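You operate a simulated robot arm through the tools that you are given. There is no shell and no other tool. Be economical: measure what you need, move in short steps, check, and stop when the job is done.

You run a simulated two-armed robot. Do the job below in one go: nothing can be reset, and whatever is moved stays where it is left.

Task
Unscrew the green jar and put it in the green waste bin.
Fine: its lid goes in the orange tray; push the bin in again. Set down upright: green jar.
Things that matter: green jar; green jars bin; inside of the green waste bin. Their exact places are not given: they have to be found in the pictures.

The check looks at the end state, three seconds after you hand in, the way a careful person would. Anything else that was tipped, shoved, dropped, spilled or broken makes it a failure. A push-on lid holds only when it is set on centred and level and pressed home; a screw cap is set on level and turned clockwise until tight.

Robot
Two 7-joint arms with two-finger parallel grippers on one trunk, on a base that drives. Base frame: it is fixed to the floor where the robot stands at the start and does not move with it; the origin is under the middle of the robot, x ahead of it, y to its left, z up; the surface under the hand at the start is at about z = 720. Lengths are in mm, angles in rad, forces in N, time in s.
The left shoulder is at the start at [85, 182, 1015], the right one opposite. With the tool pointing down near the work surface each hand reaches from about 320 to 760 mm from the robot's upright axis, wherever it stands, measured 20 degrees to its own side. Places, roughly: green jar (8x8x11 cm) [500, -200, 800]; green jars bin [500, -600, 500]; inside of the green waste bin [500, -600, 400]. Payload 3.91 kg a hand.
Tool frame (each hand has its own): the origin (TCP) lies between the finger pads and is the grasp point; the fingertips stand 30 mm ahead of it; z points along the fingers, y is the line along which they close. The gripper opens to 110 mm. The fingers are 20 mm wide and 10 mm thick; the gripper's body (48 by 112 mm) begins 55 mm behind the TCP.
Orientation is that of the tool frame in the base frame, as [roll, pitch, yaw] about the fixed x, y, z axes, in that order (R = Rz(yaw) Ry(pitch) Rx(roll)). With the fingers straight down and closing along the base's y, the tool's x points along the base's -x, its y along +y and its z along -z.

Tools
- The arms move only by the tool send_rows. It takes "left_motion", "right_motion" or both (then of equal length, played together; a hand with none holds still); each is a list of rows, each a list of 7 numbers: the turn, a rotation vector about the base's x, y, z in rad, then the shift along the base's x, y, z in mm, then the opening, from 0 (shut) to 1 (fully open). In form: [[wx, wy, wz, x, y, z, hand], ...]. A call has 1 to 10 rows; each row shifts and turns the commanded pose from where the row before left it. Rows are played at 5 a second. More than 50 mm and 0.15 rad between two rows, or a gripper value outside its range, and nothing of the call is played. A pose out of reach is approached as far as the arm can. The call stops where the force on the tool passes 50 N (or 10 N more than at its start, if that is more) or the arm is blocked; 0.2 s more then pass. The fingers move at their own pace (about 72 mm/s each) and stop on an object; they squeeze with about 33 N. The grip force told is the motor's: it shows also when the fingers shut on nothing. Time passes only in rows, and 0.2 s behind the last, so rows that do not move let the fingers close. The reply holds the time, the measured pose of the TCP, the force on the tool along the base axes, the opening and the grip force, in the units named above and with some noise, with the torque about the TCP (base axes, N m) and any sound that the robot's microphone picked up.
- Cameras (640 x 400 px; columns grow to the right, rows downward): "scene" is now at [210.4, -63.4, 1193.8]; the picture's right is [-0.59, -0.81, 0.00], its down [-0.49, 0.36, -0.80] and it looks along [0.64, -0.47, -0.60] (base axes); focal length 222 px, centre (320, 200). "left" rides on the left gripper at [72, -17, -103] in its tool frame; the picture's right is [0.23, 0.97, 0.00], its down [-0.76, 0.18, -0.62] and it looks along [-0.61, 0.14, 0.78] (tool axes); focal length 222 px, centre (320, 200). "right" rides on the right gripper at [72, 17, -103] in its tool frame; the picture's right is [-0.23, 0.97, 0.00], its down [-0.76, -0.18, -0.62] and it looks along [-0.61, -0.14, 0.78] (tool axes); focal length 222 px, centre (320, 200).
- snapshot(camera): a new picture of that camera. The clock stands still meanwhile.
- slide_trunk(by): slides the trunk up (or, below 0, down) by that many mm; the arms and the scene camera ride with it, the base frame stays. It gives what a move gives, with no picture.
- drive_base(legs): drives the robot by 1 to 6 legs, each [ahead, left, turn to the left] in mm, mm and rad, along the robot's own axes; the way and the turn of a leg run together, so that a leg with both is an arc; at most 1500 mm and 3.142 rad a leg. The arms and the cameras ride along, it lands a little off, and it stops where it bumps. It gives what a move gives.
- pan_tilt(pan, tilt): turns the head with the scene camera to pan (to the left, within 1.396 rad either way) and tilt (down, from -0.506 to 1.204), counted from straight ahead of the robot. It gives what a move gives.
- point_at(camera, pixels): for up to 12 pixels [column, row] of the newest picture of that camera ("zoom" is the newest enlarged one), the place [x, y, z] in the base frame of the surface seen there, good to about 3 mm, but the place of the scene camera against the robot may be out by one fixed shift of up to 25 mm in any direction. The clock stands still meanwhile.
- inspect(camera, box): a new picture of the part [left, top, right, bottom] of that camera's present view, enlarged. The clock stands still meanwhile.
- finish_job(): hands the job in; it is judged then, once.

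Keep the steps short. Do not move on a guess: measure, check each grasp and each placing, and mend mistakes. In all there are 80 turns and 58 pictures (those below and enlarged ones count). Leave the grippers open and the arms clear of the work at the hand-in unless told otherwise, and finish with a single line.

The tools are called after "Request:" as a command line: name --argument value ..., lists and objects as JSON in quotes. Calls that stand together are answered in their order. send_rows: Moves the arms, as the interface text tells. Its arguments: {"type":"object","properties":{"left_motion":{"type":"array","items":{"type":"array","items":{"type":"number"}}},"right_motion":{"type":"array","items":{"type":"array","items":{"type":"number"}}}},"required":[]} The other tools are called the same way: slide_trunk (by) slides the trunk up or down; drive_base (legs) drives the base; pan_tilt (pan, tilt) turns the head that bears the scene camera; snapshot (camera) takes a picture; point_at (camera, pixels) gives the place of the surface under pixels of a picture; inspect (camera, box) takes an enlarged picture of a part of a camera's view; finish_job () hands the job in.

At the start:

```text
time_s: 0.0
left_tcp_pos: [433.2, -4.1, 1043.8]
left_tool_rot: [-3.14, 0.0, -3.14]
left_contact_force: [-0.2, -0.7, 0.0]
left_ft_torque: [0.01, 0.0, 0.01]
left_grip_width: 110.1
left_grip_force: 0.1
right_tcp_pos: [401.7, -443.3, 1053.0]
right_tool_rot: [-3.14, 0.001, 3.14]
right_contact_force: [-0.4, 0.0, -0.7]
right_ft_torque: [-0.02, 0.0, -0.02]
right_grip_width: 110.1
right_grip_force: 0.1
trunk travel left (down, up): [-275.0, 239.0]
robot x, y, heading: [-0.3, 1.5, -0.002]
head pan, tilt: [-0.63, 0.649]
```

scene: 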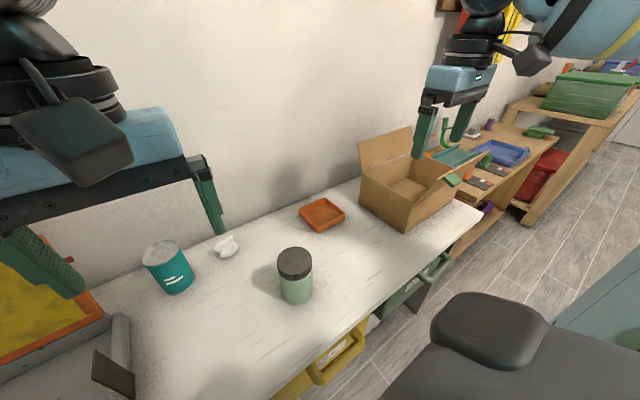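
right: 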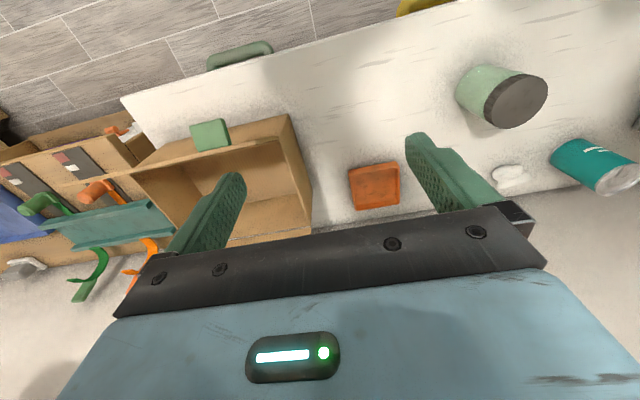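
left: 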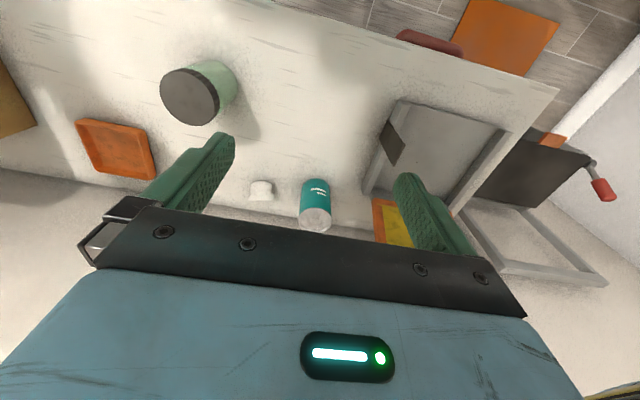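

I see the green jar with a dark lid at about (295,275), the orange tray at (322,213), a green bin handle at (435,268) and a yellow one at (338,355). I'll measure these first.

Request:
point_at --camera "scene" --pixels '[[295, 260], [296, 290], [297, 301], [322, 215], [322, 228], [435, 268], [400, 300], [340, 360], [412, 205], [440, 225], [355, 325], [470, 225]]'

Request:
point_at --camera "right" --pixels '[[518, 101], [478, 85], [375, 185], [240, 52], [170, 90], [400, 20], [210, 135], [290, 120]]'

Request:
pan_tilt --pan -0.9 --tilt 1.0

Request:
snapshot --camera "scene"

```text
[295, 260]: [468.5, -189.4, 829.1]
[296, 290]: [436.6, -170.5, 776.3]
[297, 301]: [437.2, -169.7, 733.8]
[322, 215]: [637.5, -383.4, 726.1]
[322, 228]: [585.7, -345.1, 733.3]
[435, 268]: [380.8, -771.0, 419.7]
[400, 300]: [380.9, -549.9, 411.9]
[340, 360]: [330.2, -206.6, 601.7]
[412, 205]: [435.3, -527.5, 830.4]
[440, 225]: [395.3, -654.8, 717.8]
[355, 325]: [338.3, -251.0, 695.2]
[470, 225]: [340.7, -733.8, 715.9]
```

```text
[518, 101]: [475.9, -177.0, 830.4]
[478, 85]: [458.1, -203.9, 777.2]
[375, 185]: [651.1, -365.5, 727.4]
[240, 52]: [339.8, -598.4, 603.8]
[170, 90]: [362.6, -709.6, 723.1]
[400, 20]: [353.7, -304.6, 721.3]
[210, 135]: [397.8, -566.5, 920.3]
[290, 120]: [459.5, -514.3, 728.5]
```

```text
time_s: 0.8
left_tcp_pos: [433.2, -3.6, 1043.4]
left_tool_rot: [-3.141, 0.0, -3.14]
left_contact_force: [0.6, -0.1, -0.1]
left_ft_torque: [-0.04, 0.02, -0.02]
left_grip_width: 109.8
left_grip_force: 0.1
right_tcp_pos: [401.6, -444.1, 1053.6]
right_tool_rot: [3.141, -0.001, 3.141]
right_contact_force: [-0.1, 0.5, 0.8]
right_ft_torque: [0.0, 0.04, 0.0]
right_grip_width: 110.2
right_grip_force: 0.1
trunk travel left (down, up): [-275.0, 239.0]
robot x, y, heading: [1.0, 2.4, 0.003]
head pan, tilt: [-0.901, 1.0]
```

```text
54 pictures are left
```

scene: 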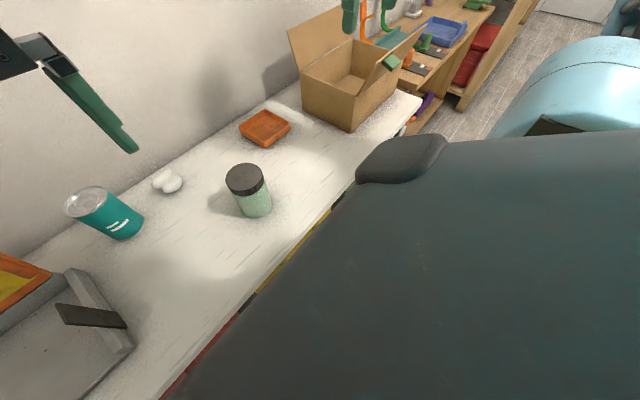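

The right arm blocks the view of the bins, so I'll get to them later. First I'll measure the jar with both hand cameras.

Request:
inspect --camera "right" --box '[400, 20, 640, 170]'

Request:
point_at --camera "zoom" --pixels '[[315, 215], [230, 250], [385, 185], [300, 155], [310, 275], [240, 190], [200, 160], [160, 110]]'

Request:
inspect --camera "left" --box '[100, 30, 340, 180]'

Request:
point_at --camera "zoom" --pixels '[[235, 175], [175, 175], [300, 180], [240, 110], [240, 235], [300, 140], [340, 120], [60, 300]]'

```text
2.67 times, centred on (520, 95) of right
```

zoom: 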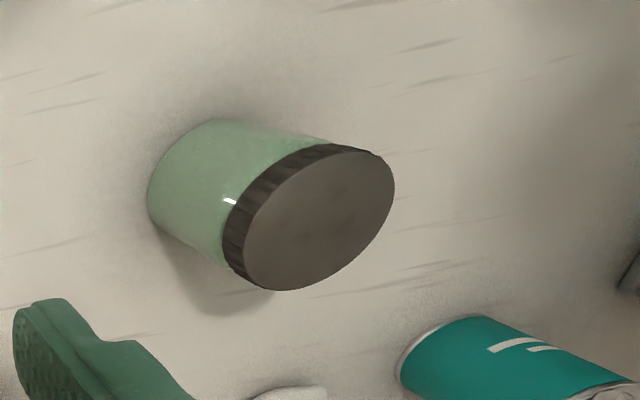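

```text
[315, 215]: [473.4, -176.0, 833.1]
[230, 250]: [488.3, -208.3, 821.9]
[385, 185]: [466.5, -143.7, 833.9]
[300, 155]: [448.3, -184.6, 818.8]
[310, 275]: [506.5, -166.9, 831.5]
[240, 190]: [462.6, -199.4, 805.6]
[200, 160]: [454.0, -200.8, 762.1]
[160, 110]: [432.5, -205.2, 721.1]
```

```text
2.67 times, centred on (220, 105) of left
```

zoom: 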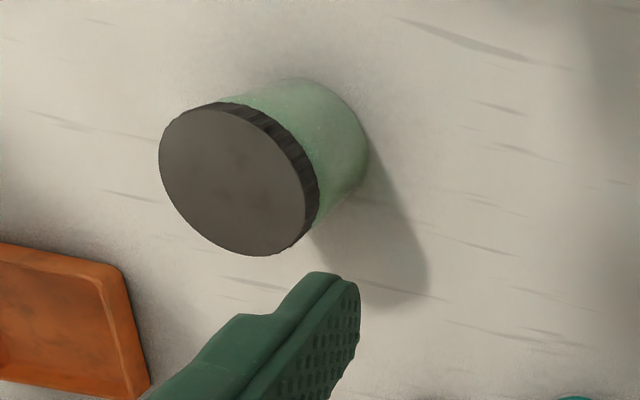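

```text
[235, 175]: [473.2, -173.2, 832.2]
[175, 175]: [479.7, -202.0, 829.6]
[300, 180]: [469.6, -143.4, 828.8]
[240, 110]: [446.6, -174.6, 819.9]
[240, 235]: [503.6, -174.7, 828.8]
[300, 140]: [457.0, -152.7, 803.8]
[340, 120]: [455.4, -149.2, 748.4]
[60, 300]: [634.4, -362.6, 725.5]
```

The lid is about 72 mm across, centred near (473, −175) with its top at z≈831. My plan is for the left hand to hold the jar body from the left side, nearly horizontal with its camera up, while the right hand turns the lid from above. I'll check what stands near that approach and start the left wrist yaw in free air.

Request:
point_at --camera "left" --pixels '[[315, 190], [315, 222], [262, 190], [395, 140], [380, 170], [400, 110], [470, 130], [300, 190], [340, 60], [428, 45]]'

Request:
send_rows --left_motion '[[0, 0, 0.15, 0, 4, 0, 1], [0, 0, 0.15, 0, 4, 0, 1], [0, 0, 0.15, 0, 4, 0, 1], [0, 0, 0.15, 0, 4, 0, 1], [0, 0, 0.15, 0, 4, 0, 1], [0, 0, 0.15, 0, 4, 0, 1], [0, 0, 0.15, 0, 4, 0, 1], [0, 0, 0.15, 0, 4, 0, 1], [0, 0, 0.15, 0, 4, 0, 1], [0, 0, 0.15, 0, 4, 0, 1]]'

```text
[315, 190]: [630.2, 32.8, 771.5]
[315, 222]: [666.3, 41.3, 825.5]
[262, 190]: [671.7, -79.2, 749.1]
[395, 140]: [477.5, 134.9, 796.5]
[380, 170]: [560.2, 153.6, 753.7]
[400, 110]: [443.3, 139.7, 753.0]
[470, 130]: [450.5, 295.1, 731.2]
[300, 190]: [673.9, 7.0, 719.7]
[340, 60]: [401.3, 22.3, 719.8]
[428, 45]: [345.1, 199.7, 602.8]
```

```text
time_s: 3.0
left_tcp_pos: [430.0, 36.6, 1044.3]
left_tool_rot: [-3.141, 0.001, -1.638]
left_contact_force: [-0.9, -0.2, -0.6]
left_ft_torque: [0.01, -0.06, -0.02]
left_grip_width: 109.9
left_grip_force: 0.1
right_tcp_pos: [400.9, -443.9, 1054.5]
right_tool_rot: [-3.141, 0.002, -3.141]
right_contact_force: [-0.2, 0.2, 0.1]
right_ft_torque: [0.01, -0.03, 0.01]
right_grip_width: 109.9
right_grip_force: 0.1
trunk travel left (down, up): [-275.0, 239.0]
robot x, y, heading: [1.4, 2.2, 0.001]
head pan, tilt: [-0.901, 1.0]
```

A dark flap stands at about (477, 135), so a straight −y approach could hit it. I'll come in diagonally along (0.7, −0.7) instead: yaw a further 0.856 rad, then begin tilting.

Request:
send_rows --left_motion '[[0, 0, 0.1427, -3, -14, 0, 1], [0, 0, 0.1427, -3, -14, 0, 1], [0, 0, 0.1427, -3, -14, 0, 1], [0, 0, 0.1427, -3, -14, 0, 1], [0, 0, 0.1427, -3, -14, 0, 1], [0, 0, 0.1427, -3, -14, 0, 1], [-0.1056, -0.1056, 0, -3, -14, 0, 1], [-0.1056, -0.1056, 0, -3, -14, 0, 1], [-0.1056, -0.1056, 0, -3, -14, 0, 1], [-0.1056, -0.1056, 0, -3, -14, 0, 1]]'

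```text
time_s: 5.2
left_tcp_pos: [649.2, -101.3, 1053.3]
left_tool_rot: [-3.14, -0.598, -0.792]
left_contact_force: [0.7, 0.1, 0.8]
left_ft_torque: [0.03, 0.04, 0.01]
left_grip_width: 110.1
left_grip_force: 0.1
left hand out of reach, approached as far as the arm can: row 2, 3, 4, 5, 6, 7, 8, 9, 10
right_tcp_pos: [402.5, -443.6, 1054.0]
right_tool_rot: [-3.14, 0.0, -3.141]
right_contact_force: [-0.5, 1.3, -0.8]
right_ft_torque: [-0.05, 0.0, 0.0]
right_grip_width: 110.1
right_grip_force: 0.0
trunk travel left (down, up): [-275.0, 239.0]
robot x, y, heading: [-0.7, 0.4, 0.001]
head pan, tilt: [-0.901, 1.0]
```

The arm fell short on position while its wrist was turned this far. The finished tilt should suit it better, so I'll complete it up here in free air and see where it settles.

Request:
send_rows --left_motion '[[-0.1056, -0.1056, 0, 0, 0, 0, 1], [-0.1056, -0.1056, 0, 0, 0, 0, 1], [-0.1056, -0.1056, 0, 0, 0, 0, 1], [-0.1056, -0.1056, 0, 0, 0, 0, 1], [-0.1056, -0.1056, 0, 0, 0, 0, 1], [0, 0, 0, 0, 0, 0, 1]]'

```text
time_s: 6.6
left_tcp_pos: [673.6, -103.2, 1049.5]
left_tool_rot: [3.137, -1.344, -0.781]
left_contact_force: [-0.4, 0.8, 0.9]
left_ft_torque: [0.03, 0.0, 0.01]
left_grip_width: 110.2
left_grip_force: 0.0
left hand out of reach, approached as far as the arm can: row 1, 2, 3
right_tcp_pos: [401.6, -444.3, 1053.5]
right_tool_rot: [3.141, -0.001, -3.141]
right_contact_force: [-0.7, -0.8, 0.9]
right_ft_torque: [0.0, 0.02, 0.01]
right_grip_width: 110.0
right_grip_force: 0.2
trunk travel left (down, up): [-275.0, 239.0]
robot x, y, heading: [-0.2, -0.6, -0.003]
head pan, tilt: [-0.901, 1.0]
```

The orientation is now right, with a pose of (673, −103, 1049). I'll draw the hand back in x at this height.

Request:
send_rows --left_motion '[[0, 0, 0, -45, 0, 0, 1], [0, 0, 0, -45, 0, 0, 1], [0, 0, 0, -45, 0, 0, 1], [0, 0, 0, -45, 0, 0, 1], [0, 0, 0, -45, 0, 0, 1], [0, 0, 0, -45, 0, 0, 1]]'

Request:
pan_tilt --pan -0.2 --tilt 0.8

Request:
snapshot --camera "scene"

```text
time_s: 8.0
left_tcp_pos: [534.7, -43.2, 943.4]
left_tool_rot: [3.126, -1.351, -0.783]
left_contact_force: [-1.0, -0.1, -0.9]
left_ft_torque: [-0.01, -0.01, -0.02]
left_grip_width: 109.9
left_grip_force: 0.0
left hand out of reach, approached as far as the arm can: row 1, 2, 3, 4, 5, 6
right_tcp_pos: [402.0, -443.5, 1053.9]
right_tool_rot: [3.14, 0.0, -3.141]
right_contact_force: [0.2, -1.0, 0.4]
right_ft_torque: [0.0, 0.05, 0.0]
right_grip_width: 110.1
right_grip_force: 0.2
trunk travel left (down, up): [-275.0, 239.0]
robot x, y, heading: [2.8, -2.0, -0.0]
head pan, tilt: [-0.901, 1.0]
```

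```text
time_s: 9.1
left_tcp_pos: [534.9, -43.7, 944.3]
left_tool_rot: [3.124, -1.351, -0.78]
left_contact_force: [-0.2, 0.4, 0.8]
left_ft_torque: [0.03, 0.0, -0.01]
left_grip_width: 109.9
left_grip_force: 0.0
right_tcp_pos: [402.0, -443.7, 1053.1]
right_tool_rot: [3.141, 0.001, -3.142]
right_contact_force: [0.0, 0.9, 0.6]
right_ft_torque: [-0.02, -0.01, -0.02]
right_grip_width: 110.1
right_grip_force: 0.0
trunk travel left (down, up): [-275.0, 239.0]
robot x, y, heading: [0.1, -2.1, 0.002]
head pan, tilt: [-0.201, 0.799]
```

```text
51 pictures are left
```

scene: 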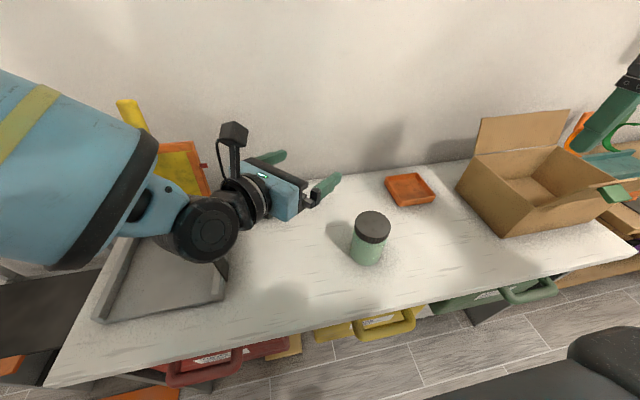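

The left arm is folded too close to its shoulder for this pose. I'll back the robot up 150 mm to give it room, with both hands well above everything.

Request:
drive_base --legs '[[-150, 0, 0]]'

Request:
snapshot --camera "left"

```text
time_s: 10.5
left_tcp_pos: [381.7, -45.3, 942.7]
left_tool_rot: [3.123, -1.349, -0.784]
left_contact_force: [-0.1, 0.0, 0.7]
left_ft_torque: [-0.01, 0.01, 0.03]
left_grip_width: 110.1
left_grip_force: 0.1
right_tcp_pos: [248.5, -445.0, 1053.1]
right_tool_rot: [-3.141, -0.001, 3.14]
right_contact_force: [-0.8, 0.1, 0.6]
right_ft_torque: [-0.02, -0.03, 0.01]
right_grip_width: 110.1
right_grip_force: 0.1
trunk travel left (down, up): [-275.0, 239.0]
robot x, y, heading: [-151.4, 3.3, -0.004]
head pan, tilt: [-0.201, 0.799]
```

```text
50 pictures are left
```

left: 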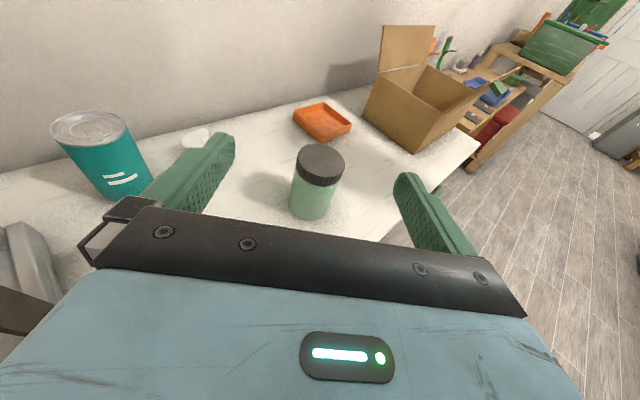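

The left camera has a clear view of the jar. I'll lower to the pre-grasp point, about (402, −104, 757), still 100 mm short of the jar axis.

Request:
send_rows --left_motion '[[0, 0, 0, 4, -12, -37, 1], [0, 0, 0, 4, -12, -37, 1], [0, 0, 0, 4, -12, -37, 1], [0, 0, 0, 4, -12, -37, 1], [0, 0, 0, 4, -11, -37, 1]]'

Request:
snapshot --camera "left"

Request:
snapshot --camera "scene"

Request:
point_at --camera "left" --pixels '[[318, 80], [318, 110], [300, 110], [336, 110], [318, 140]]'

```text
time_s: 11.7
left_tcp_pos: [406.1, -103.1, 761.6]
left_tool_rot: [3.127, -1.35, -0.787]
left_contact_force: [1.0, -0.6, 0.8]
left_ft_torque: [0.0, -0.02, -0.02]
left_grip_width: 109.7
left_grip_force: 0.1
right_tcp_pos: [248.6, -444.1, 1053.2]
right_tool_rot: [3.141, 0.0, 3.141]
right_contact_force: [-0.6, -0.2, -0.3]
right_ft_torque: [0.01, -0.02, -0.01]
right_grip_width: 110.1
right_grip_force: 0.2
trunk travel left (down, up): [-275.0, 239.0]
robot x, y, heading: [-153.5, -0.2, 0.001]
head pan, tilt: [-0.201, 0.799]
```

```text
49 pictures are left
```

left: 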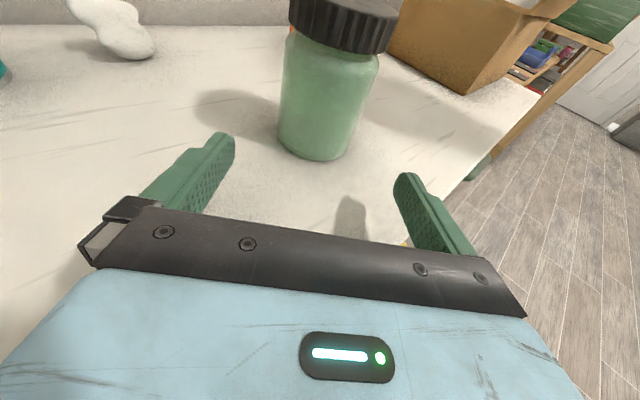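

```text
48 pictures are left
```

scene: 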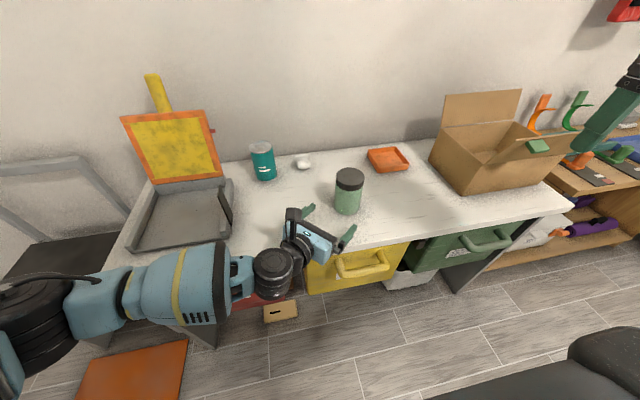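

```text
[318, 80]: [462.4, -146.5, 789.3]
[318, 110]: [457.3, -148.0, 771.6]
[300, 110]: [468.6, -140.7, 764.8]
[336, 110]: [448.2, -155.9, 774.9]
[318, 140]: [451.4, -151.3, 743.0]
```

The jar sits between the fingers in the view. I'll advance 92 mm along the diagonal, then check before closing.

Request:
send_rows --left_motion '[[0, 0, 0, 21.7, -21.7, -1, 1], [0, 0, 0, 21.7, -21.7, -1, 1], [0, 0, 0, 21.7, -21.7, 0, 1]]'

Request:
snapshot --camera "left"

```text
time_s: 12.5
left_tcp_pos: [470.1, -170.7, 756.5]
left_tool_rot: [3.123, -1.349, -0.781]
left_contact_force: [0.0, -1.2, 0.2]
left_ft_torque: [-0.03, 0.0, 0.01]
left_grip_width: 109.8
left_grip_force: 0.0
right_tcp_pos: [249.2, -443.2, 1053.4]
right_tool_rot: [3.141, 0.001, 3.139]
right_contact_force: [-0.7, 0.9, -0.1]
right_ft_torque: [0.02, 0.01, -0.01]
right_grip_width: 110.0
right_grip_force: 0.0
trunk travel left (down, up): [-275.0, 239.0]
robot x, y, heading: [-153.0, -0.8, -0.003]
head pan, tilt: [-0.201, 0.799]
```

```text
47 pictures are left
```

left: 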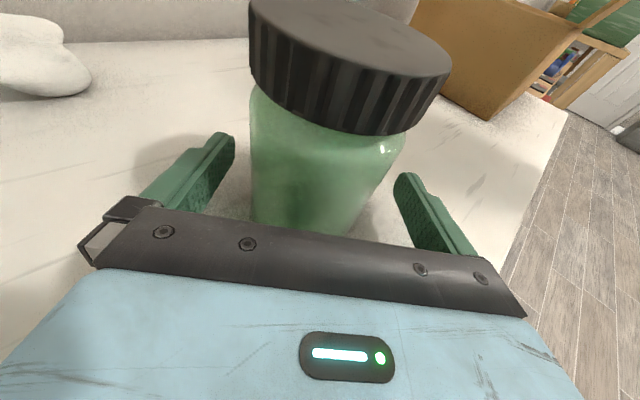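

The jar body is between the pads and under the lid. I'll close the left hand now and bring the right hand above the lid, pre-turned clockwise by 0.75 rad.

Request:
send_rows --left_motion '[[0, 0, 0, 0, 0, 0, 0], [0, 0, 0, 0, 0, 0, 0], [0, 0, 0, 0, 0, 0, 0], [0, 0, 0, 0, 0, 0, 0], [0, 0, 0, 0, 0, 0, 0], [0, 0, 0, 0, 0, 0, 0], [0, 0, 0, 0, 0, 0, 0], [0, 0, 0, 0, 0, 0, 0]]' --right_motion '[[0, 0, -0.15, 28, 33.6, -11.6, 1], [0, 0, -0.15, 28, 33.6, -11.6, 1], [0, 0, -0.15, 28, 33.6, -11.6, 1], [0, 0, -0.15, 28, 33.6, -11.6, 1], [0, 0, -0.15, 28, 33.6, -11.6, 1], [0, 0, 0, 28, 33.6, -11.6, 1], [0, 0, 0, 28, 33.6, -11.6, 1], [0, 0, 0, 28, 33.6, -11.6, 1]]'

Request:
snapshot --camera "right"

Request:
snapshot --camera "left"

```text
time_s: 14.3
left_tcp_pos: [468.1, -170.7, 756.1]
left_tool_rot: [3.124, -1.351, -0.781]
left_contact_force: [-1.2, 0.9, 2.7]
left_ft_torque: [0.1, -0.03, 0.03]
left_grip_width: 73.9
left_grip_force: 32.8
right_tcp_pos: [444.6, -219.9, 971.8]
right_tool_rot: [3.141, 0.002, 2.388]
right_contact_force: [-0.2, 0.4, 0.3]
right_ft_torque: [-0.04, 0.02, -0.02]
right_grip_width: 109.7
right_grip_force: 0.0
right hand out of reach, approached as far as the arm can: row 7, 8
trunk travel left (down, up): [-275.0, 239.0]
robot x, y, heading: [-151.5, 1.3, 0.002]
head pan, tilt: [-0.201, 0.799]
```

```text
46 pictures are left
```

right: 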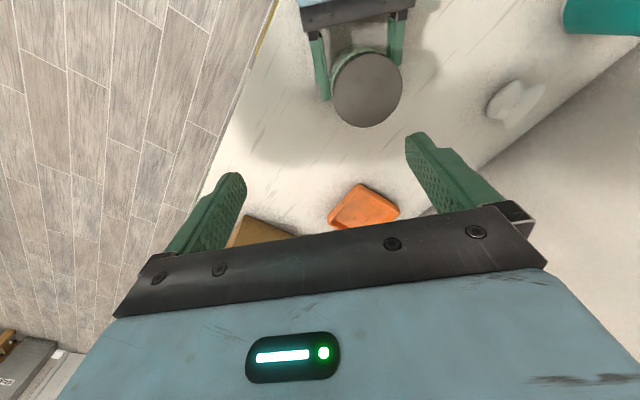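

```text
45 pictures are left
```

left: 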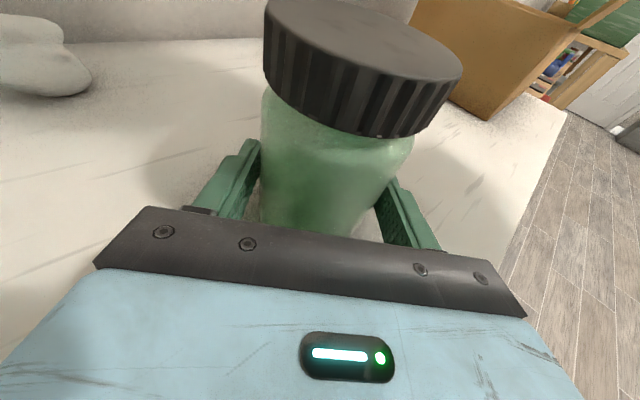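

The left hand holds the body firmly, 74 mm wide at 33 N. The right hand stopped short at (445, −220), probably because of the wrist turn, so I'll unwind the yaw while moving over the lid.

Request:
send_rows --right_motion '[[0, 0, 0.15, 4, 6, -10, 1], [0, 0, 0.15, 6, 9, -10, 1], [0, 0, 0.15, 6, 10, -10, 1], [0, 0, 0.15, 6, 10, -10, 1], [0, 0, 0.15, 6, 10, -10, 1], [0, 0, 0, 0, 0, -10, 1]]'

Request:
snapshot --camera "right"

```text
time_s: 15.7
left_tcp_pos: [468.5, -170.8, 756.4]
left_tool_rot: [3.127, -1.35, -0.785]
left_contact_force: [0.2, -0.2, 1.2]
left_ft_torque: [0.05, -0.11, -0.01]
left_grip_width: 73.4
left_grip_force: 33.3
right_tcp_pos: [471.4, -237.1, 919.0]
right_tool_rot: [-3.141, 0.0, -3.141]
right_contact_force: [0.5, 0.1, -0.2]
right_ft_torque: [0.01, 0.02, -0.03]
right_grip_width: 109.9
right_grip_force: 0.1
right hand out of reach, approached as far as the arm can: row 1, 2, 3, 4, 5
trunk travel left (down, up): [-275.0, 239.0]
robot x, y, heading: [-150.4, -2.3, -0.006]
head pan, tilt: [-0.201, 0.799]
```

```text
44 pictures are left
```

right: 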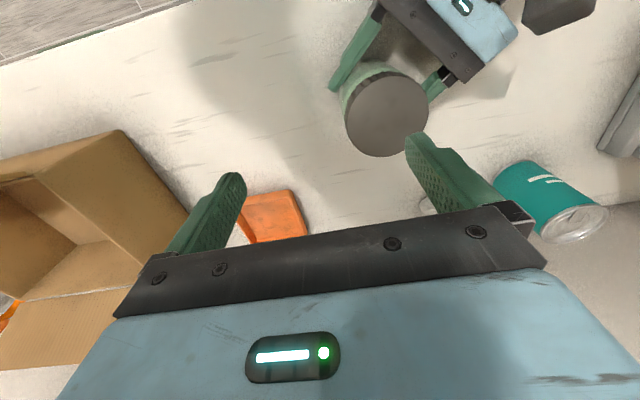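

Now at (471, −237, 919) and in reach. I'll measure the lid again and step in +y.

Request:
point_at --camera "right" --pixels '[[388, 117], [347, 125], [428, 108], [385, 76], [390, 155], [470, 40], [555, 15]]'

Request:
send_rows --right_motion '[[0, 0, 0, 0, 20, 0, 1], [0, 0, 0, 0, 20, 0, 1], [0, 0, 0, 0, 20, 0, 1]]'

```text
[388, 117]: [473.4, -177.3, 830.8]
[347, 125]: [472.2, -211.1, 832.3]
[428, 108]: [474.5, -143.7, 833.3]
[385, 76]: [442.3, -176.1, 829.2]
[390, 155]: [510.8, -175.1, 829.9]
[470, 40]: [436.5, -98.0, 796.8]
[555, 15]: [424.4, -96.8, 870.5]
```

```text
time_s: 16.5
left_tcp_pos: [468.8, -171.1, 756.9]
left_tool_rot: [3.123, -1.351, -0.784]
left_contact_force: [0.1, -0.4, 1.5]
left_ft_torque: [0.06, -0.15, 0.0]
left_grip_width: 74.0
left_grip_force: 32.5
right_tcp_pos: [470.0, -232.1, 919.1]
right_tool_rot: [3.141, 0.001, 3.138]
right_contact_force: [-0.3, 0.4, 0.1]
right_ft_torque: [-0.02, 0.02, -0.02]
right_grip_width: 109.9
right_grip_force: 0.0
right hand out of reach, approached as far as the arm can: row 1, 2, 3
trunk travel left (down, up): [-275.0, 239.0]
robot x, y, heading: [-153.1, 3.0, -0.0]
head pan, tilt: [-0.201, 0.799]
```

The right arm can't come further inward here. The left hand holds the jar firmly, so I'll lift it 20 mm and carry it about 80 mm to the right, into the right hand's range.

Request:
send_rows --left_motion '[[0, 0, 0, 0, 0, 10, 0], [0, 0, 0, 0, 0, 10, 0], [0, 0, 0, -4, -16, 0, 0], [0, 0, 0, -4, -16, 0, 0], [0, 0, 0, -4, -16, 0, 0], [0, 0, 0, -4, -16, 0, 0], [0, 0, 0, -2, -14, 0, 0]]' --right_motion '[[0, 0, 0, -3, -5, 6, 1], [0, 0, 0, -3, -5, 6, 1], [0, 0, 0, -3, -5, 6, 1], [0, 0, 0, -3, -5, 6, 1], [0, 0, 0, -3, -3, 6, 1], [0, 0, 0, 0, 0, 0, 1], [0, 0, 0, 0, 0, 0, 1]]'

Request:
snapshot --camera "right"

```text
time_s: 18.1
left_tcp_pos: [458.5, -221.5, 777.5]
left_tool_rot: [3.124, -1.352, -0.782]
left_contact_force: [-0.2, -0.1, -2.3]
left_ft_torque: [0.0, 0.01, 0.01]
left_grip_width: 73.5
left_grip_force: 33.5
left hand out of reach, approached as far as the arm can: row 6, 7
right_tcp_pos: [456.1, -252.9, 947.3]
right_tool_rot: [3.141, 0.0, 3.137]
right_contact_force: [-0.5, -1.0, -0.4]
right_ft_torque: [0.03, -0.03, -0.01]
right_grip_width: 110.1
right_grip_force: 0.1
trunk travel left (down, up): [-275.0, 239.0]
robot x, y, heading: [-152.7, -0.6, 0.001]
head pan, tilt: [-0.201, 0.799]
```

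```text
43 pictures are left
```

right: 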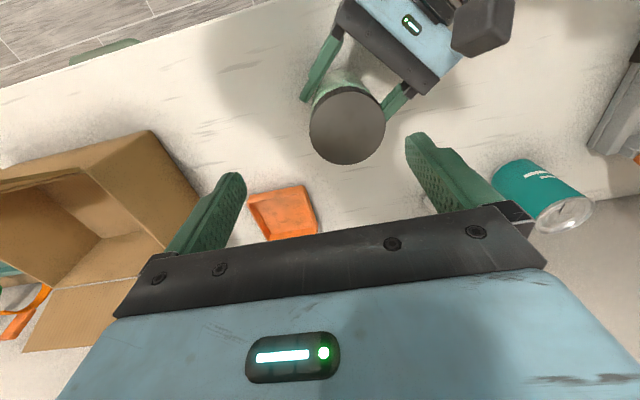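

The left reached its limit, with the lid now near (463, −228). I'll measure it exactly and try bringing the right hand over it.

Request:
point_at --camera "right" --pixels '[[347, 125], [310, 128], [384, 122], [347, 90], [347, 162]]'

Request:
send_rows --right_motion '[[0, 0, 0, 0, 0, -20, 1], [0, 0, 0, 0, 0, -20, 1], [0, 0, 0, 2, 8, 0, 1], [0, 0, 0, 2, 8, 0, 1], [0, 0, 0, 2, 8, 0, 1]]'

```text
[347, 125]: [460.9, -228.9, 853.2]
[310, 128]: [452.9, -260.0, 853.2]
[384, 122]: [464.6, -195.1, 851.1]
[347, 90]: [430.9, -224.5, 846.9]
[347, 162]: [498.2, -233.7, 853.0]
```

```text
time_s: 19.3
left_tcp_pos: [458.7, -222.6, 776.5]
left_tool_rot: [3.121, -1.354, -0.782]
left_contact_force: [0.4, -0.2, -2.2]
left_ft_torque: [0.06, 0.05, -0.02]
left_grip_width: 73.5
left_grip_force: 33.6
right_tcp_pos: [460.9, -230.4, 907.6]
right_tool_rot: [-3.14, 0.001, 3.138]
right_contact_force: [1.0, -0.6, 1.3]
right_ft_torque: [0.01, -0.02, -0.03]
right_grip_width: 109.9
right_grip_force: 0.0
trunk travel left (down, up): [-275.0, 239.0]
robot x, y, heading: [-149.7, -1.4, 0.003]
head pan, tilt: [-0.201, 0.799]
```

The right hand is over the lid at (461, −230), in reach. I'll test the clockwise pre-turn here, above the lid, before descending.

Request:
send_rows --right_motion '[[0, 0, -0.15, 0.5, 0, 0, 1], [0, 0, -0.15, 0.5, 0, 0, 1], [0, 0, -0.15, 0.5, 0, 0, 1], [0, 0, -0.15, 0.5, 0, 0, 1], [0, 0, -0.15, 0, 0, 0, 1]]'

```text
time_s: 20.5
left_tcp_pos: [458.1, -221.8, 777.5]
left_tool_rot: [3.123, -1.353, -0.78]
left_contact_force: [-0.6, 0.0, -2.2]
left_ft_torque: [0.02, 0.04, 0.0]
left_grip_width: 73.6
left_grip_force: 33.3
right_tcp_pos: [462.9, -228.3, 907.4]
right_tool_rot: [-3.14, 0.002, 2.386]
right_contact_force: [0.6, 0.2, -0.5]
right_ft_torque: [0.02, 0.0, -0.01]
right_grip_width: 109.9
right_grip_force: 0.2
trunk travel left (down, up): [-275.0, 239.0]
robot x, y, heading: [-151.8, -0.3, 0.002]
head pan, tilt: [-0.201, 0.799]
```

The pre-turn works. I'll lower to z≈860 (tips at about 830, lid 829–852) and close.

Request:
send_rows --right_motion '[[0, 0, 0, 0.5, -0.5, -20, 1], [0, 0, 0, 0, 0, -20, 1], [0, 0, 0, 0, 0, -7, 1], [0, 0, 0, 0, 0, 0, 0], [0, 0, 0, 0, 0, 0, 0], [0, 0, 0, 0, 0, 0, 0]]'

Request:
snapshot --camera "left"

```text
time_s: 21.9
left_tcp_pos: [457.4, -223.8, 778.6]
left_tool_rot: [3.124, -1.352, -0.785]
left_contact_force: [-7.2, -4.2, 0.0]
left_ft_torque: [0.33, -0.48, -0.08]
left_grip_width: 73.3
left_grip_force: 32.6
right_tcp_pos: [463.3, -230.6, 860.6]
right_tool_rot: [3.139, 0.0, 2.389]
right_contact_force: [5.9, 3.7, -2.7]
right_ft_torque: [0.0, -0.14, 0.05]
right_grip_width: 73.2
right_grip_force: 33.1
trunk travel left (down, up): [-275.0, 239.0]
robot x, y, heading: [-151.5, -0.6, -0.001]
head pan, tilt: [-0.201, 0.799]
```

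```text
42 pictures are left
```

left: 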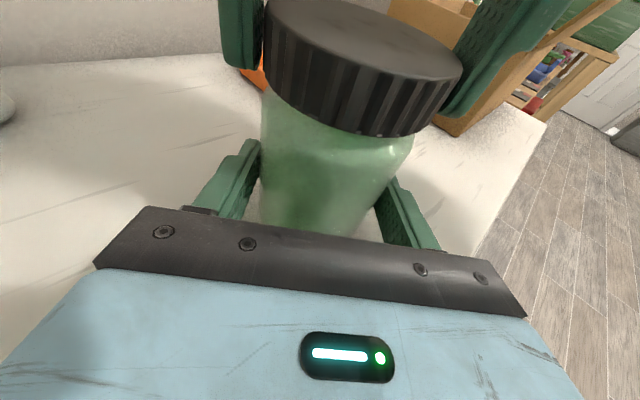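

The lid is gripped (73 mm, 33 N). Now I'll turn it counter-clockwise with a very slight rise.

Request:
send_rows --right_motion '[[0, 0, 0.15, 0, 0, 0.05, 0], [0, 0, 0.15, 0, 0, 0.05, 0], [0, 0, 0.15, 0, 0, 0.05, 0], [0, 0, 0.15, 0, 0, 0.05, 0], [0, 0, 0.15, 0, 0, 0.05, 0], [0, 0, 0.15, 0, 0, 0.05, 0], [0, 0, 0.15, 0, 0, 0.05, 0], [0, 0, 0.15, 0, 0, 0.05, 0], [0, 0, 0.15, 0, 0, 0.05, 0], [0, 0, 0.15, 0, 0, 0.05, 0]]'

Request:
snapshot --camera "left"

```text
time_s: 24.1
left_tcp_pos: [458.6, -222.1, 777.4]
left_tool_rot: [3.122, -1.354, -0.781]
left_contact_force: [-14.8, 3.4, 4.9]
left_ft_torque: [-0.16, -1.0, -0.07]
left_grip_width: 73.6
left_grip_force: 32.8
right_tcp_pos: [464.6, -230.9, 861.2]
right_tool_rot: [-3.14, -0.001, -2.393]
right_contact_force: [15.5, -4.2, -6.3]
right_ft_torque: [-0.13, -0.3, -0.01]
right_grip_width: 73.2
right_grip_force: 32.8
trunk travel left (down, up): [-275.0, 239.0]
robot x, y, heading: [-154.8, 3.1, 0.001]
head pan, tilt: [-0.201, 0.799]
```

```text
41 pictures are left
```

left: 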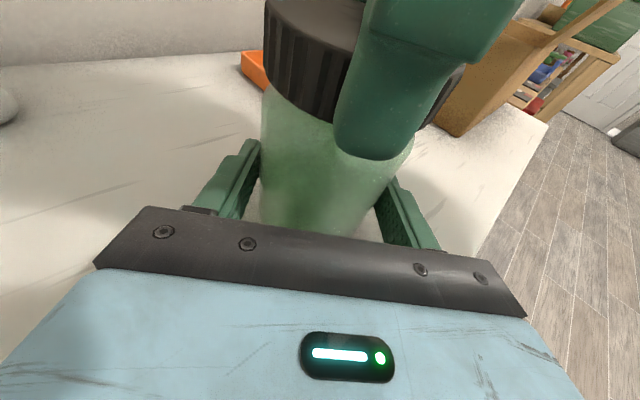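

The lid turned 1.5 rad with the jar steady. I'll open, turn back and regrip.

Request:
send_rows --right_motion '[[0, 0, 0, 0, 0, 0, 1], [0, 0, -0.1, 0, 0, 0, 1], [0, 0, -0.15, 0, 0, 0, 1], [0, 0, -0.15, 0, 0, 0, 1], [0, 0, -0.15, 0, 0, 0, 1], [0, 0, -0.15, 0, 0, 0, 1], [0, 0, -0.15, 0, 0, 0, 1], [0, 0, -0.15, 0, 0, 0, 1], [0, 0, -0.15, 0, 0, 0, 1], [0, 0, -0.15, 0, 0, 0, 1]]'

Request:
send_rows --right_motion '[[0, 0, -0.15, 0, 0, 0, 1], [0, 0, -0.1, 0, 0, 0, 0], [0, 0, 0, 0, 0, 0, 0], [0, 0, 0.15, 0, 0, 0, 0], [0, 0, 0.15, 0, 0, 0.1, 0], [0, 0, 0.15, 0, 0, 0.1, 0], [0, 0, 0.15, 0, 0, 0.1, 0], [0, 0, 0.15, 0, 0, 0.1, 0], [0, 0, 0.15, 0, 0, 0.1, 0], [0, 0, 0.15, 0, 0, 0.1, 0]]'

Request:
send_rows --right_motion '[[0, 0, 0.15, 0, 0, 0.1, 0], [0, 0, 0.15, 0, 0, 0.1, 0], [0, 0, 0.15, 0, 0, 0.1, 0], [0, 0, 0.15, 0, 0, 0.1, 0], [0, 0, 0.15, 0, 0, 0.1, 0]]'

Request:
snapshot --camera "left"

```text
time_s: 26.3
left_tcp_pos: [457.2, -223.0, 776.0]
left_tool_rot: [3.121, -1.354, -0.783]
left_contact_force: [-0.4, -0.5, -2.7]
left_ft_torque: [0.01, 0.0, 0.02]
left_grip_width: 73.4
left_grip_force: 32.7
right_tcp_pos: [463.3, -230.3, 861.8]
right_tool_rot: [-3.14, 0.0, 2.587]
right_contact_force: [-0.5, 0.3, -1.0]
right_ft_torque: [0.01, 0.0, 0.05]
right_grip_width: 109.8
right_grip_force: 0.0
trunk travel left (down, up): [-275.0, 239.0]
robot x, y, heading: [-152.8, 0.3, -0.0]
head pan, tilt: [-0.201, 0.799]
```

```text
time_s: 28.5
left_tcp_pos: [458.7, -221.9, 777.5]
left_tool_rot: [3.124, -1.352, -0.783]
left_contact_force: [0.6, 0.2, -0.8]
left_ft_torque: [0.02, 0.0, 0.0]
left_grip_width: 73.5
left_grip_force: 33.6
right_tcp_pos: [463.9, -231.7, 861.9]
right_tool_rot: [3.142, 0.0, -2.891]
right_contact_force: [0.0, -0.1, -0.1]
right_ft_torque: [-0.01, 0.01, 0.04]
right_grip_width: 73.1
right_grip_force: 32.8
trunk travel left (down, up): [-275.0, 239.0]
robot x, y, heading: [-153.6, 0.6, 0.004]
head pan, tilt: [-0.201, 0.799]
```

```text
time_s: 29.7
left_tcp_pos: [457.4, -222.0, 775.7]
left_tool_rot: [3.123, -1.351, -0.781]
left_contact_force: [0.1, 0.7, -2.4]
left_ft_torque: [0.04, -0.02, -0.02]
left_grip_width: 73.5
left_grip_force: 32.6
right_tcp_pos: [465.4, -229.9, 863.8]
right_tool_rot: [3.142, 0.001, -2.141]
right_contact_force: [-0.7, 0.1, -0.4]
right_ft_torque: [-0.05, -0.02, 0.01]
right_grip_width: 73.3
right_grip_force: 33.4
trunk travel left (down, up): [-275.0, 239.0]
robot x, y, heading: [-151.0, -2.3, -0.003]
head pan, tilt: [-0.201, 0.799]
```

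```text
40 pictures are left
```

left: 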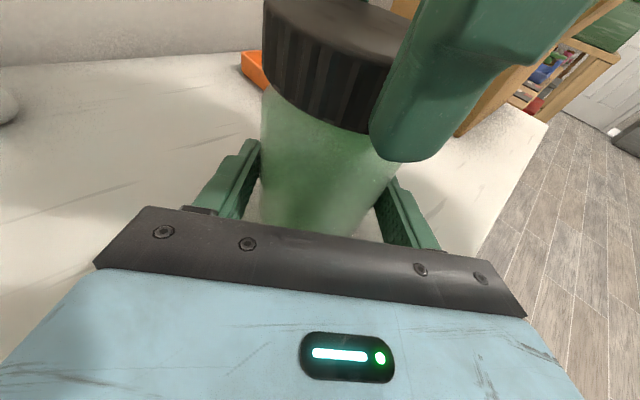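

The forces between the hands have dropped to about zero, so the lid looks free. I'll lift gently to test.

Request:
send_rows --right_motion '[[0, 0, 0, 0, 0, 2, 0], [0, 0, 0, 0, 0, 3, 0], [0, 0, 0, 0, 0, 5, 0]]'

Request:
snapshot --camera "left"

```text
time_s: 30.5
left_tcp_pos: [457.8, -221.2, 777.8]
left_tool_rot: [3.125, -1.352, -0.782]
left_contact_force: [-1.0, -0.2, -2.4]
left_ft_torque: [0.03, 0.01, -0.02]
left_grip_width: 73.5
left_grip_force: 33.4
right_tcp_pos: [464.9, -230.3, 873.3]
right_tool_rot: [3.14, 0.0, -2.145]
right_contact_force: [0.0, -0.2, 0.2]
right_ft_torque: [-0.02, 0.02, 0.03]
right_grip_width: 73.2
right_grip_force: 33.6
trunk travel left (down, up): [-275.0, 239.0]
robot x, y, heading: [-152.1, 0.2, 0.002]
head pan, tilt: [-0.201, 0.799]
```

```text
39 pictures are left
```

left: 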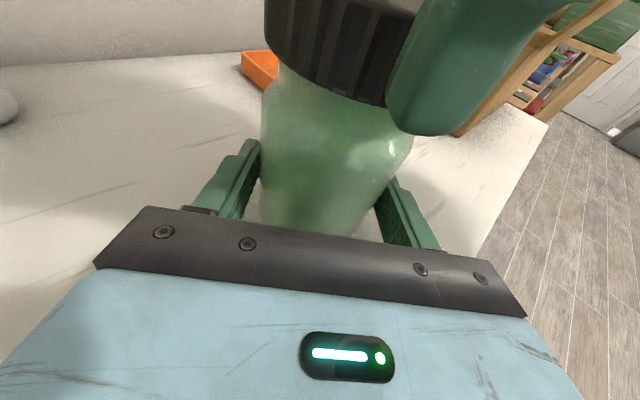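

The lid is off. The right hand goes up clear while the left sets the jar back on the counter.

Request:
send_rows --right_motion '[[0, 0, -0.15, 0, 0, 30, 0], [0, 0, -0.15, 0, -5, 30, 0], [0, 0, -0.15, 0, -15, 20, 0], [0, 0, -0.15, 0, -15, 20, 0], [0, 0, -0.15, 0, -15, 0, 0], [0, 0, -0.15, 0, -15, 0, 0]]' --left_motion '[[0, 0, 0, 0, 0, 0, 0], [0, 0, 0, 0, 0, 0, 0], [0, 0, 0, 0, 0, -8, 0], [0, 0, 0, 0, 0, -8, 0], [0, 0, 0, 0, 0, -4, 0], [0, 0, 0, 0, 0, -1, 0]]'

Request:
snapshot --camera "left"

```text
time_s: 31.9
left_tcp_pos: [457.2, -222.3, 756.1]
left_tool_rot: [3.129, -1.352, -0.786]
left_contact_force: [-0.7, -0.5, 1.6]
left_ft_torque: [0.04, 0.0, 0.02]
left_grip_width: 73.4
left_grip_force: 32.8
right_tcp_pos: [463.7, -296.0, 973.5]
right_tool_rot: [3.139, 0.003, -3.047]
right_contact_force: [0.0, 0.5, -0.3]
right_ft_torque: [-0.01, 0.01, 0.01]
right_grip_width: 73.3
right_grip_force: 33.1
trunk travel left (down, up): [-275.0, 239.0]
robot x, y, heading: [-152.7, -0.2, 0.001]
head pan, tilt: [-0.201, 0.799]
```

```text
38 pictures are left
```

left: 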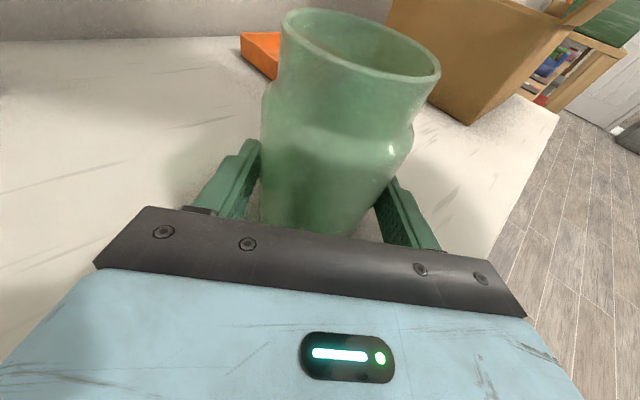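

The jar is on the counter (the force sign flipped) and open. I'll release it and back the left hand straight out along the diagonal.

Request:
send_rows --left_motion '[[0, 0, 0, 0, 0, 0, 1], [0, 0, 0, 0, 0, 0, 1], [0, 0, 0, -15, 15, 0, 1], [0, 0, 0, -22, 22, 0, 1], [0, 0, 0, -22, 22, 0, 1], [0, 0, 0, -22, 22, 8, 1], [0, 0, 0, -10, 10, 40, 1], [0, 0, 0, -5, 5, 40, 1], [0, 0, 0, 0, 0, 40, 1], [0, 0, 0, 0, 0, 40, 1]]'

Request:
snapshot --camera "right"

Request:
snapshot --camera "scene"

```text
time_s: 34.1
left_tcp_pos: [371.9, -125.9, 820.3]
left_tool_rot: [3.033, -1.35, -0.735]
left_contact_force: [0.7, -0.2, -0.6]
left_ft_torque: [-0.03, 0.01, -0.01]
left_grip_width: 109.9
left_grip_force: 0.1
left hand out of reach, approached as far as the arm can: row 7, 8, 9, 10
right_tcp_pos: [464.0, -295.0, 972.6]
right_tool_rot: [-3.141, 0.0, -3.043]
right_contact_force: [-0.7, 0.1, -0.7]
right_ft_torque: [0.01, 0.0, 0.01]
right_grip_width: 73.1
right_grip_force: 32.8
trunk travel left (down, up): [-275.0, 239.0]
robot x, y, heading: [-152.7, 1.7, -0.001]
head pan, tilt: [-0.201, 0.799]
```

```text
37 pictures are left
```

right: 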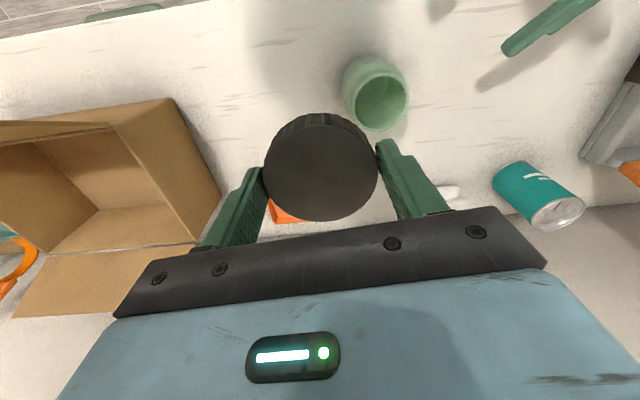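

```text
36 pictures are left
```

scene: 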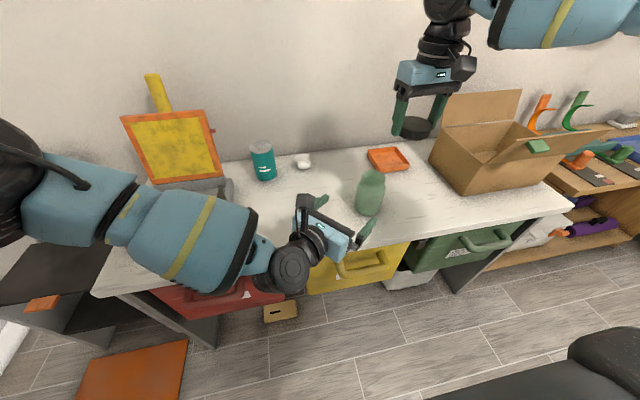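

The jar stands upright and the lid is in the right hand. Before driving forward I'll get the left hand up and away from the jar.

Request:
send_rows --left_motion '[[0, 0, 0, 2, 20, 20, 1], [0, 0, 0, 2, 20, 25, 1], [0, 0, 0, 2, 20, 25, 1], [0, 0, 0, 2, 20, 25, 1], [0, 0, 0, 2, 20, 25, 1], [0, 0, 0, 0, 20, 0, 1], [0, 0, 0, 0, 20, 0, 1]]'

```text
time_s: 35.7
left_tcp_pos: [401.5, 31.2, 944.1]
left_tool_rot: [3.124, -1.351, -0.781]
left_contact_force: [0.2, 0.5, 0.2]
left_ft_torque: [0.01, -0.02, 0.04]
left_grip_width: 110.1
left_grip_force: 0.1
left hand out of reach, approached as far as the arm can: row 1
right_tcp_pos: [463.2, -295.3, 973.7]
right_tool_rot: [3.141, 0.0, -3.044]
right_contact_force: [-0.4, 0.0, 0.0]
right_ft_torque: [0.0, 0.01, -0.01]
right_grip_width: 73.4
right_grip_force: 33.1
trunk travel left (down, up): [-275.0, 239.0]
robot x, y, heading: [-151.2, -0.0, -0.004]
head pan, tilt: [-0.201, 0.799]
```

I'll nudge the left hand back to the y that was safe before, then drive forward 150 mm.

Request:
send_rows --left_motion '[[0, 0, 0, -5, -35, 0, 1], [0, 0, 0, -5, -35, 0, 1]]'

Request:
drive_base --legs '[[150, 0, 0]]'

Request:
snapshot --camera "right"

```text
time_s: 36.3
left_tcp_pos: [390.3, -39.1, 944.3]
left_tool_rot: [3.124, -1.35, -0.781]
left_contact_force: [-0.5, -0.2, 0.3]
left_ft_torque: [0.01, 0.03, -0.01]
left_grip_width: 110.1
left_grip_force: 0.1
right_tcp_pos: [462.7, -296.3, 974.8]
right_tool_rot: [3.14, 0.001, -3.044]
right_contact_force: [-0.3, -0.5, -0.7]
right_ft_torque: [0.01, -0.01, -0.01]
right_grip_width: 73.1
right_grip_force: 32.8
trunk travel left (down, up): [-275.0, 239.0]
robot x, y, heading: [-152.0, -2.4, -0.003]
head pan, tilt: [-0.201, 0.799]
```

```text
time_s: 37.6
left_tcp_pos: [538.7, -38.8, 944.7]
left_tool_rot: [3.121, -1.349, -0.781]
left_contact_force: [0.7, 0.2, -0.7]
left_ft_torque: [-0.02, -0.02, -0.02]
left_grip_width: 110.0
left_grip_force: 0.1
right_tcp_pos: [611.8, -295.8, 973.1]
right_tool_rot: [3.141, 0.0, -3.045]
right_contact_force: [-0.6, -0.1, 0.4]
right_ft_torque: [-0.02, 0.0, 0.01]
right_grip_width: 73.4
right_grip_force: 32.4
trunk travel left (down, up): [-275.0, 239.0]
robot x, y, heading: [-10.7, -3.6, -0.001]
head pan, tilt: [-0.201, 0.799]
```

```text
35 pictures are left
```

right: 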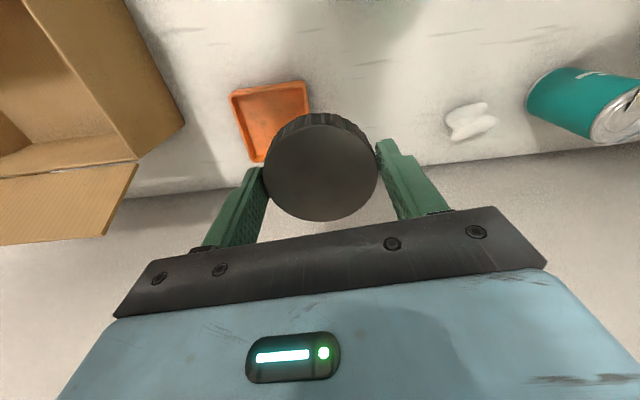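

Next I'll measure the tray's corners and floor.

Request:
point_at --camera "right" --pixels '[[232, 96], [305, 84], [260, 160], [265, 120], [250, 105], [295, 100], [310, 105], [255, 140], [160, 120], [130, 175]]'

```text
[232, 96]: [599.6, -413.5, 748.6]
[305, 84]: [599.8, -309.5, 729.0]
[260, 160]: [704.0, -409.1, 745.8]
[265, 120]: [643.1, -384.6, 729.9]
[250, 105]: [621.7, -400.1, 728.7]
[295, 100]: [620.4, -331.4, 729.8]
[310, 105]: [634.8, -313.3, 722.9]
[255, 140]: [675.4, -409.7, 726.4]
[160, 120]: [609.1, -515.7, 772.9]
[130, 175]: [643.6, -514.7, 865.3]
```

The tray spans x≈599–705 and y≈−413 to −310, with its floor at 729 and rim at 747. I'll place the lid with the fingers on the tray's diagonal so they have room to open, moving over it with a +0.68 turn.

Request:
send_rows --right_motion '[[0, 0, 0.137, 7.7, -13.2, -16, 0], [0, 0, 0.137, 7.7, -13.2, -16, 0], [0, 0, 0.137, 7.7, -13.2, -16, 0], [0, 0, 0.137, 7.7, -13.2, -16, 0], [0, 0, 0.137, 7.7, -13.2, -16, 0]]'

Request:
snapshot --camera "right"

```text
time_s: 38.8
left_tcp_pos: [539.1, -39.1, 945.3]
left_tool_rot: [3.122, -1.352, -0.783]
left_contact_force: [-0.6, -0.8, -0.6]
left_ft_torque: [0.0, -0.01, 0.04]
left_grip_width: 110.1
left_grip_force: 0.1
right_tcp_pos: [649.0, -363.5, 891.8]
right_tool_rot: [-3.141, 0.001, -2.356]
right_contact_force: [0.3, -0.3, -0.5]
right_ft_torque: [-0.02, 0.0, 0.0]
right_grip_width: 73.2
right_grip_force: 32.6
trunk travel left (down, up): [-275.0, 239.0]
robot x, y, heading: [-6.5, 0.0, 0.002]
head pan, tilt: [-0.201, 0.799]
```

```text
34 pictures are left
```

right: 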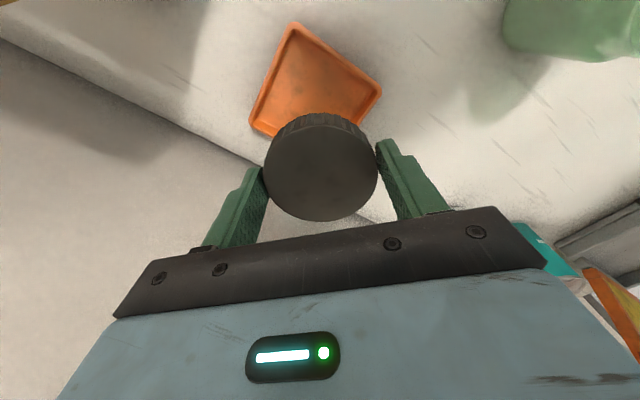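

Request:
point_at --camera "right" --pixels '[[295, 27], [377, 92], [254, 124], [310, 85], [296, 40], [365, 95], [262, 118]]'

```text
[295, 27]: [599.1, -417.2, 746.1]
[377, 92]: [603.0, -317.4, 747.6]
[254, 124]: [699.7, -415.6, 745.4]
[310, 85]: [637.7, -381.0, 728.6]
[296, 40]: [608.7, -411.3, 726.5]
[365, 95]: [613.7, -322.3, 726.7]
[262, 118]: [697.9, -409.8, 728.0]
```

The tray centre is (650, −366). I'll descend to about 5 mm above the floor.

Request:
send_rows --right_motion '[[0, 0, 0, 1, -3, -35, 0], [0, 0, 0, 0, 0, -35, 0], [0, 0, 0, 0, 0, -35, 0], [0, 0, 0, 0, 0, -10, 0], [0, 0, 0, 0, 0, -8, 0]]'

Request:
snapshot --camera "right"

```text
time_s: 40.0
left_tcp_pos: [538.5, -38.1, 945.5]
left_tool_rot: [3.122, -1.35, -0.784]
left_contact_force: [0.2, -0.3, 0.3]
left_ft_torque: [0.0, 0.02, 0.02]
left_grip_width: 110.0
left_grip_force: 0.0
right_tcp_pos: [651.3, -364.9, 769.0]
right_tool_rot: [-3.141, 0.001, -2.361]
right_contact_force: [0.1, -0.3, -0.6]
right_ft_torque: [0.0, 0.02, -0.03]
right_grip_width: 73.1
right_grip_force: 33.8
trunk travel left (down, up): [-275.0, 239.0]
robot x, y, heading: [-2.7, -2.6, -0.001]
head pan, tilt: [-0.201, 0.799]
```

```text
33 pictures are left
```

right: 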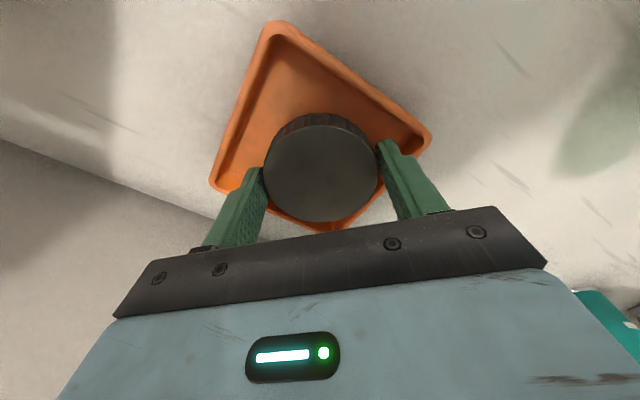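

It is well centred. I'll lower in 2 mm steps until it touches.

Request:
send_rows --right_motion '[[0, 0, 0, 0, 0, -2, 0], [0, 0, 0, 0, 0, -2, 0], [0, 0, 0, 0, 0, -2, 0], [0, 0, 0, 0, 0, -1.5, 0]]'

```text
time_s: 41.0
left_tcp_pos: [537.7, -38.0, 944.0]
left_tool_rot: [3.121, -1.351, -0.782]
left_contact_force: [0.7, -0.4, 1.5]
left_ft_torque: [0.01, -0.02, 0.0]
left_grip_width: 109.9
left_grip_force: 0.0
right_tcp_pos: [650.2, -365.1, 762.7]
right_tool_rot: [3.142, 0.001, -2.358]
right_contact_force: [-0.3, 0.2, -0.2]
right_ft_torque: [0.03, 0.01, -0.03]
right_grip_width: 73.4
right_grip_force: 33.0
trunk travel left (down, up): [-275.0, 239.0]
robot x, y, heading: [-1.7, 1.6, -0.006]
head pan, tilt: [-0.201, 0.799]
```

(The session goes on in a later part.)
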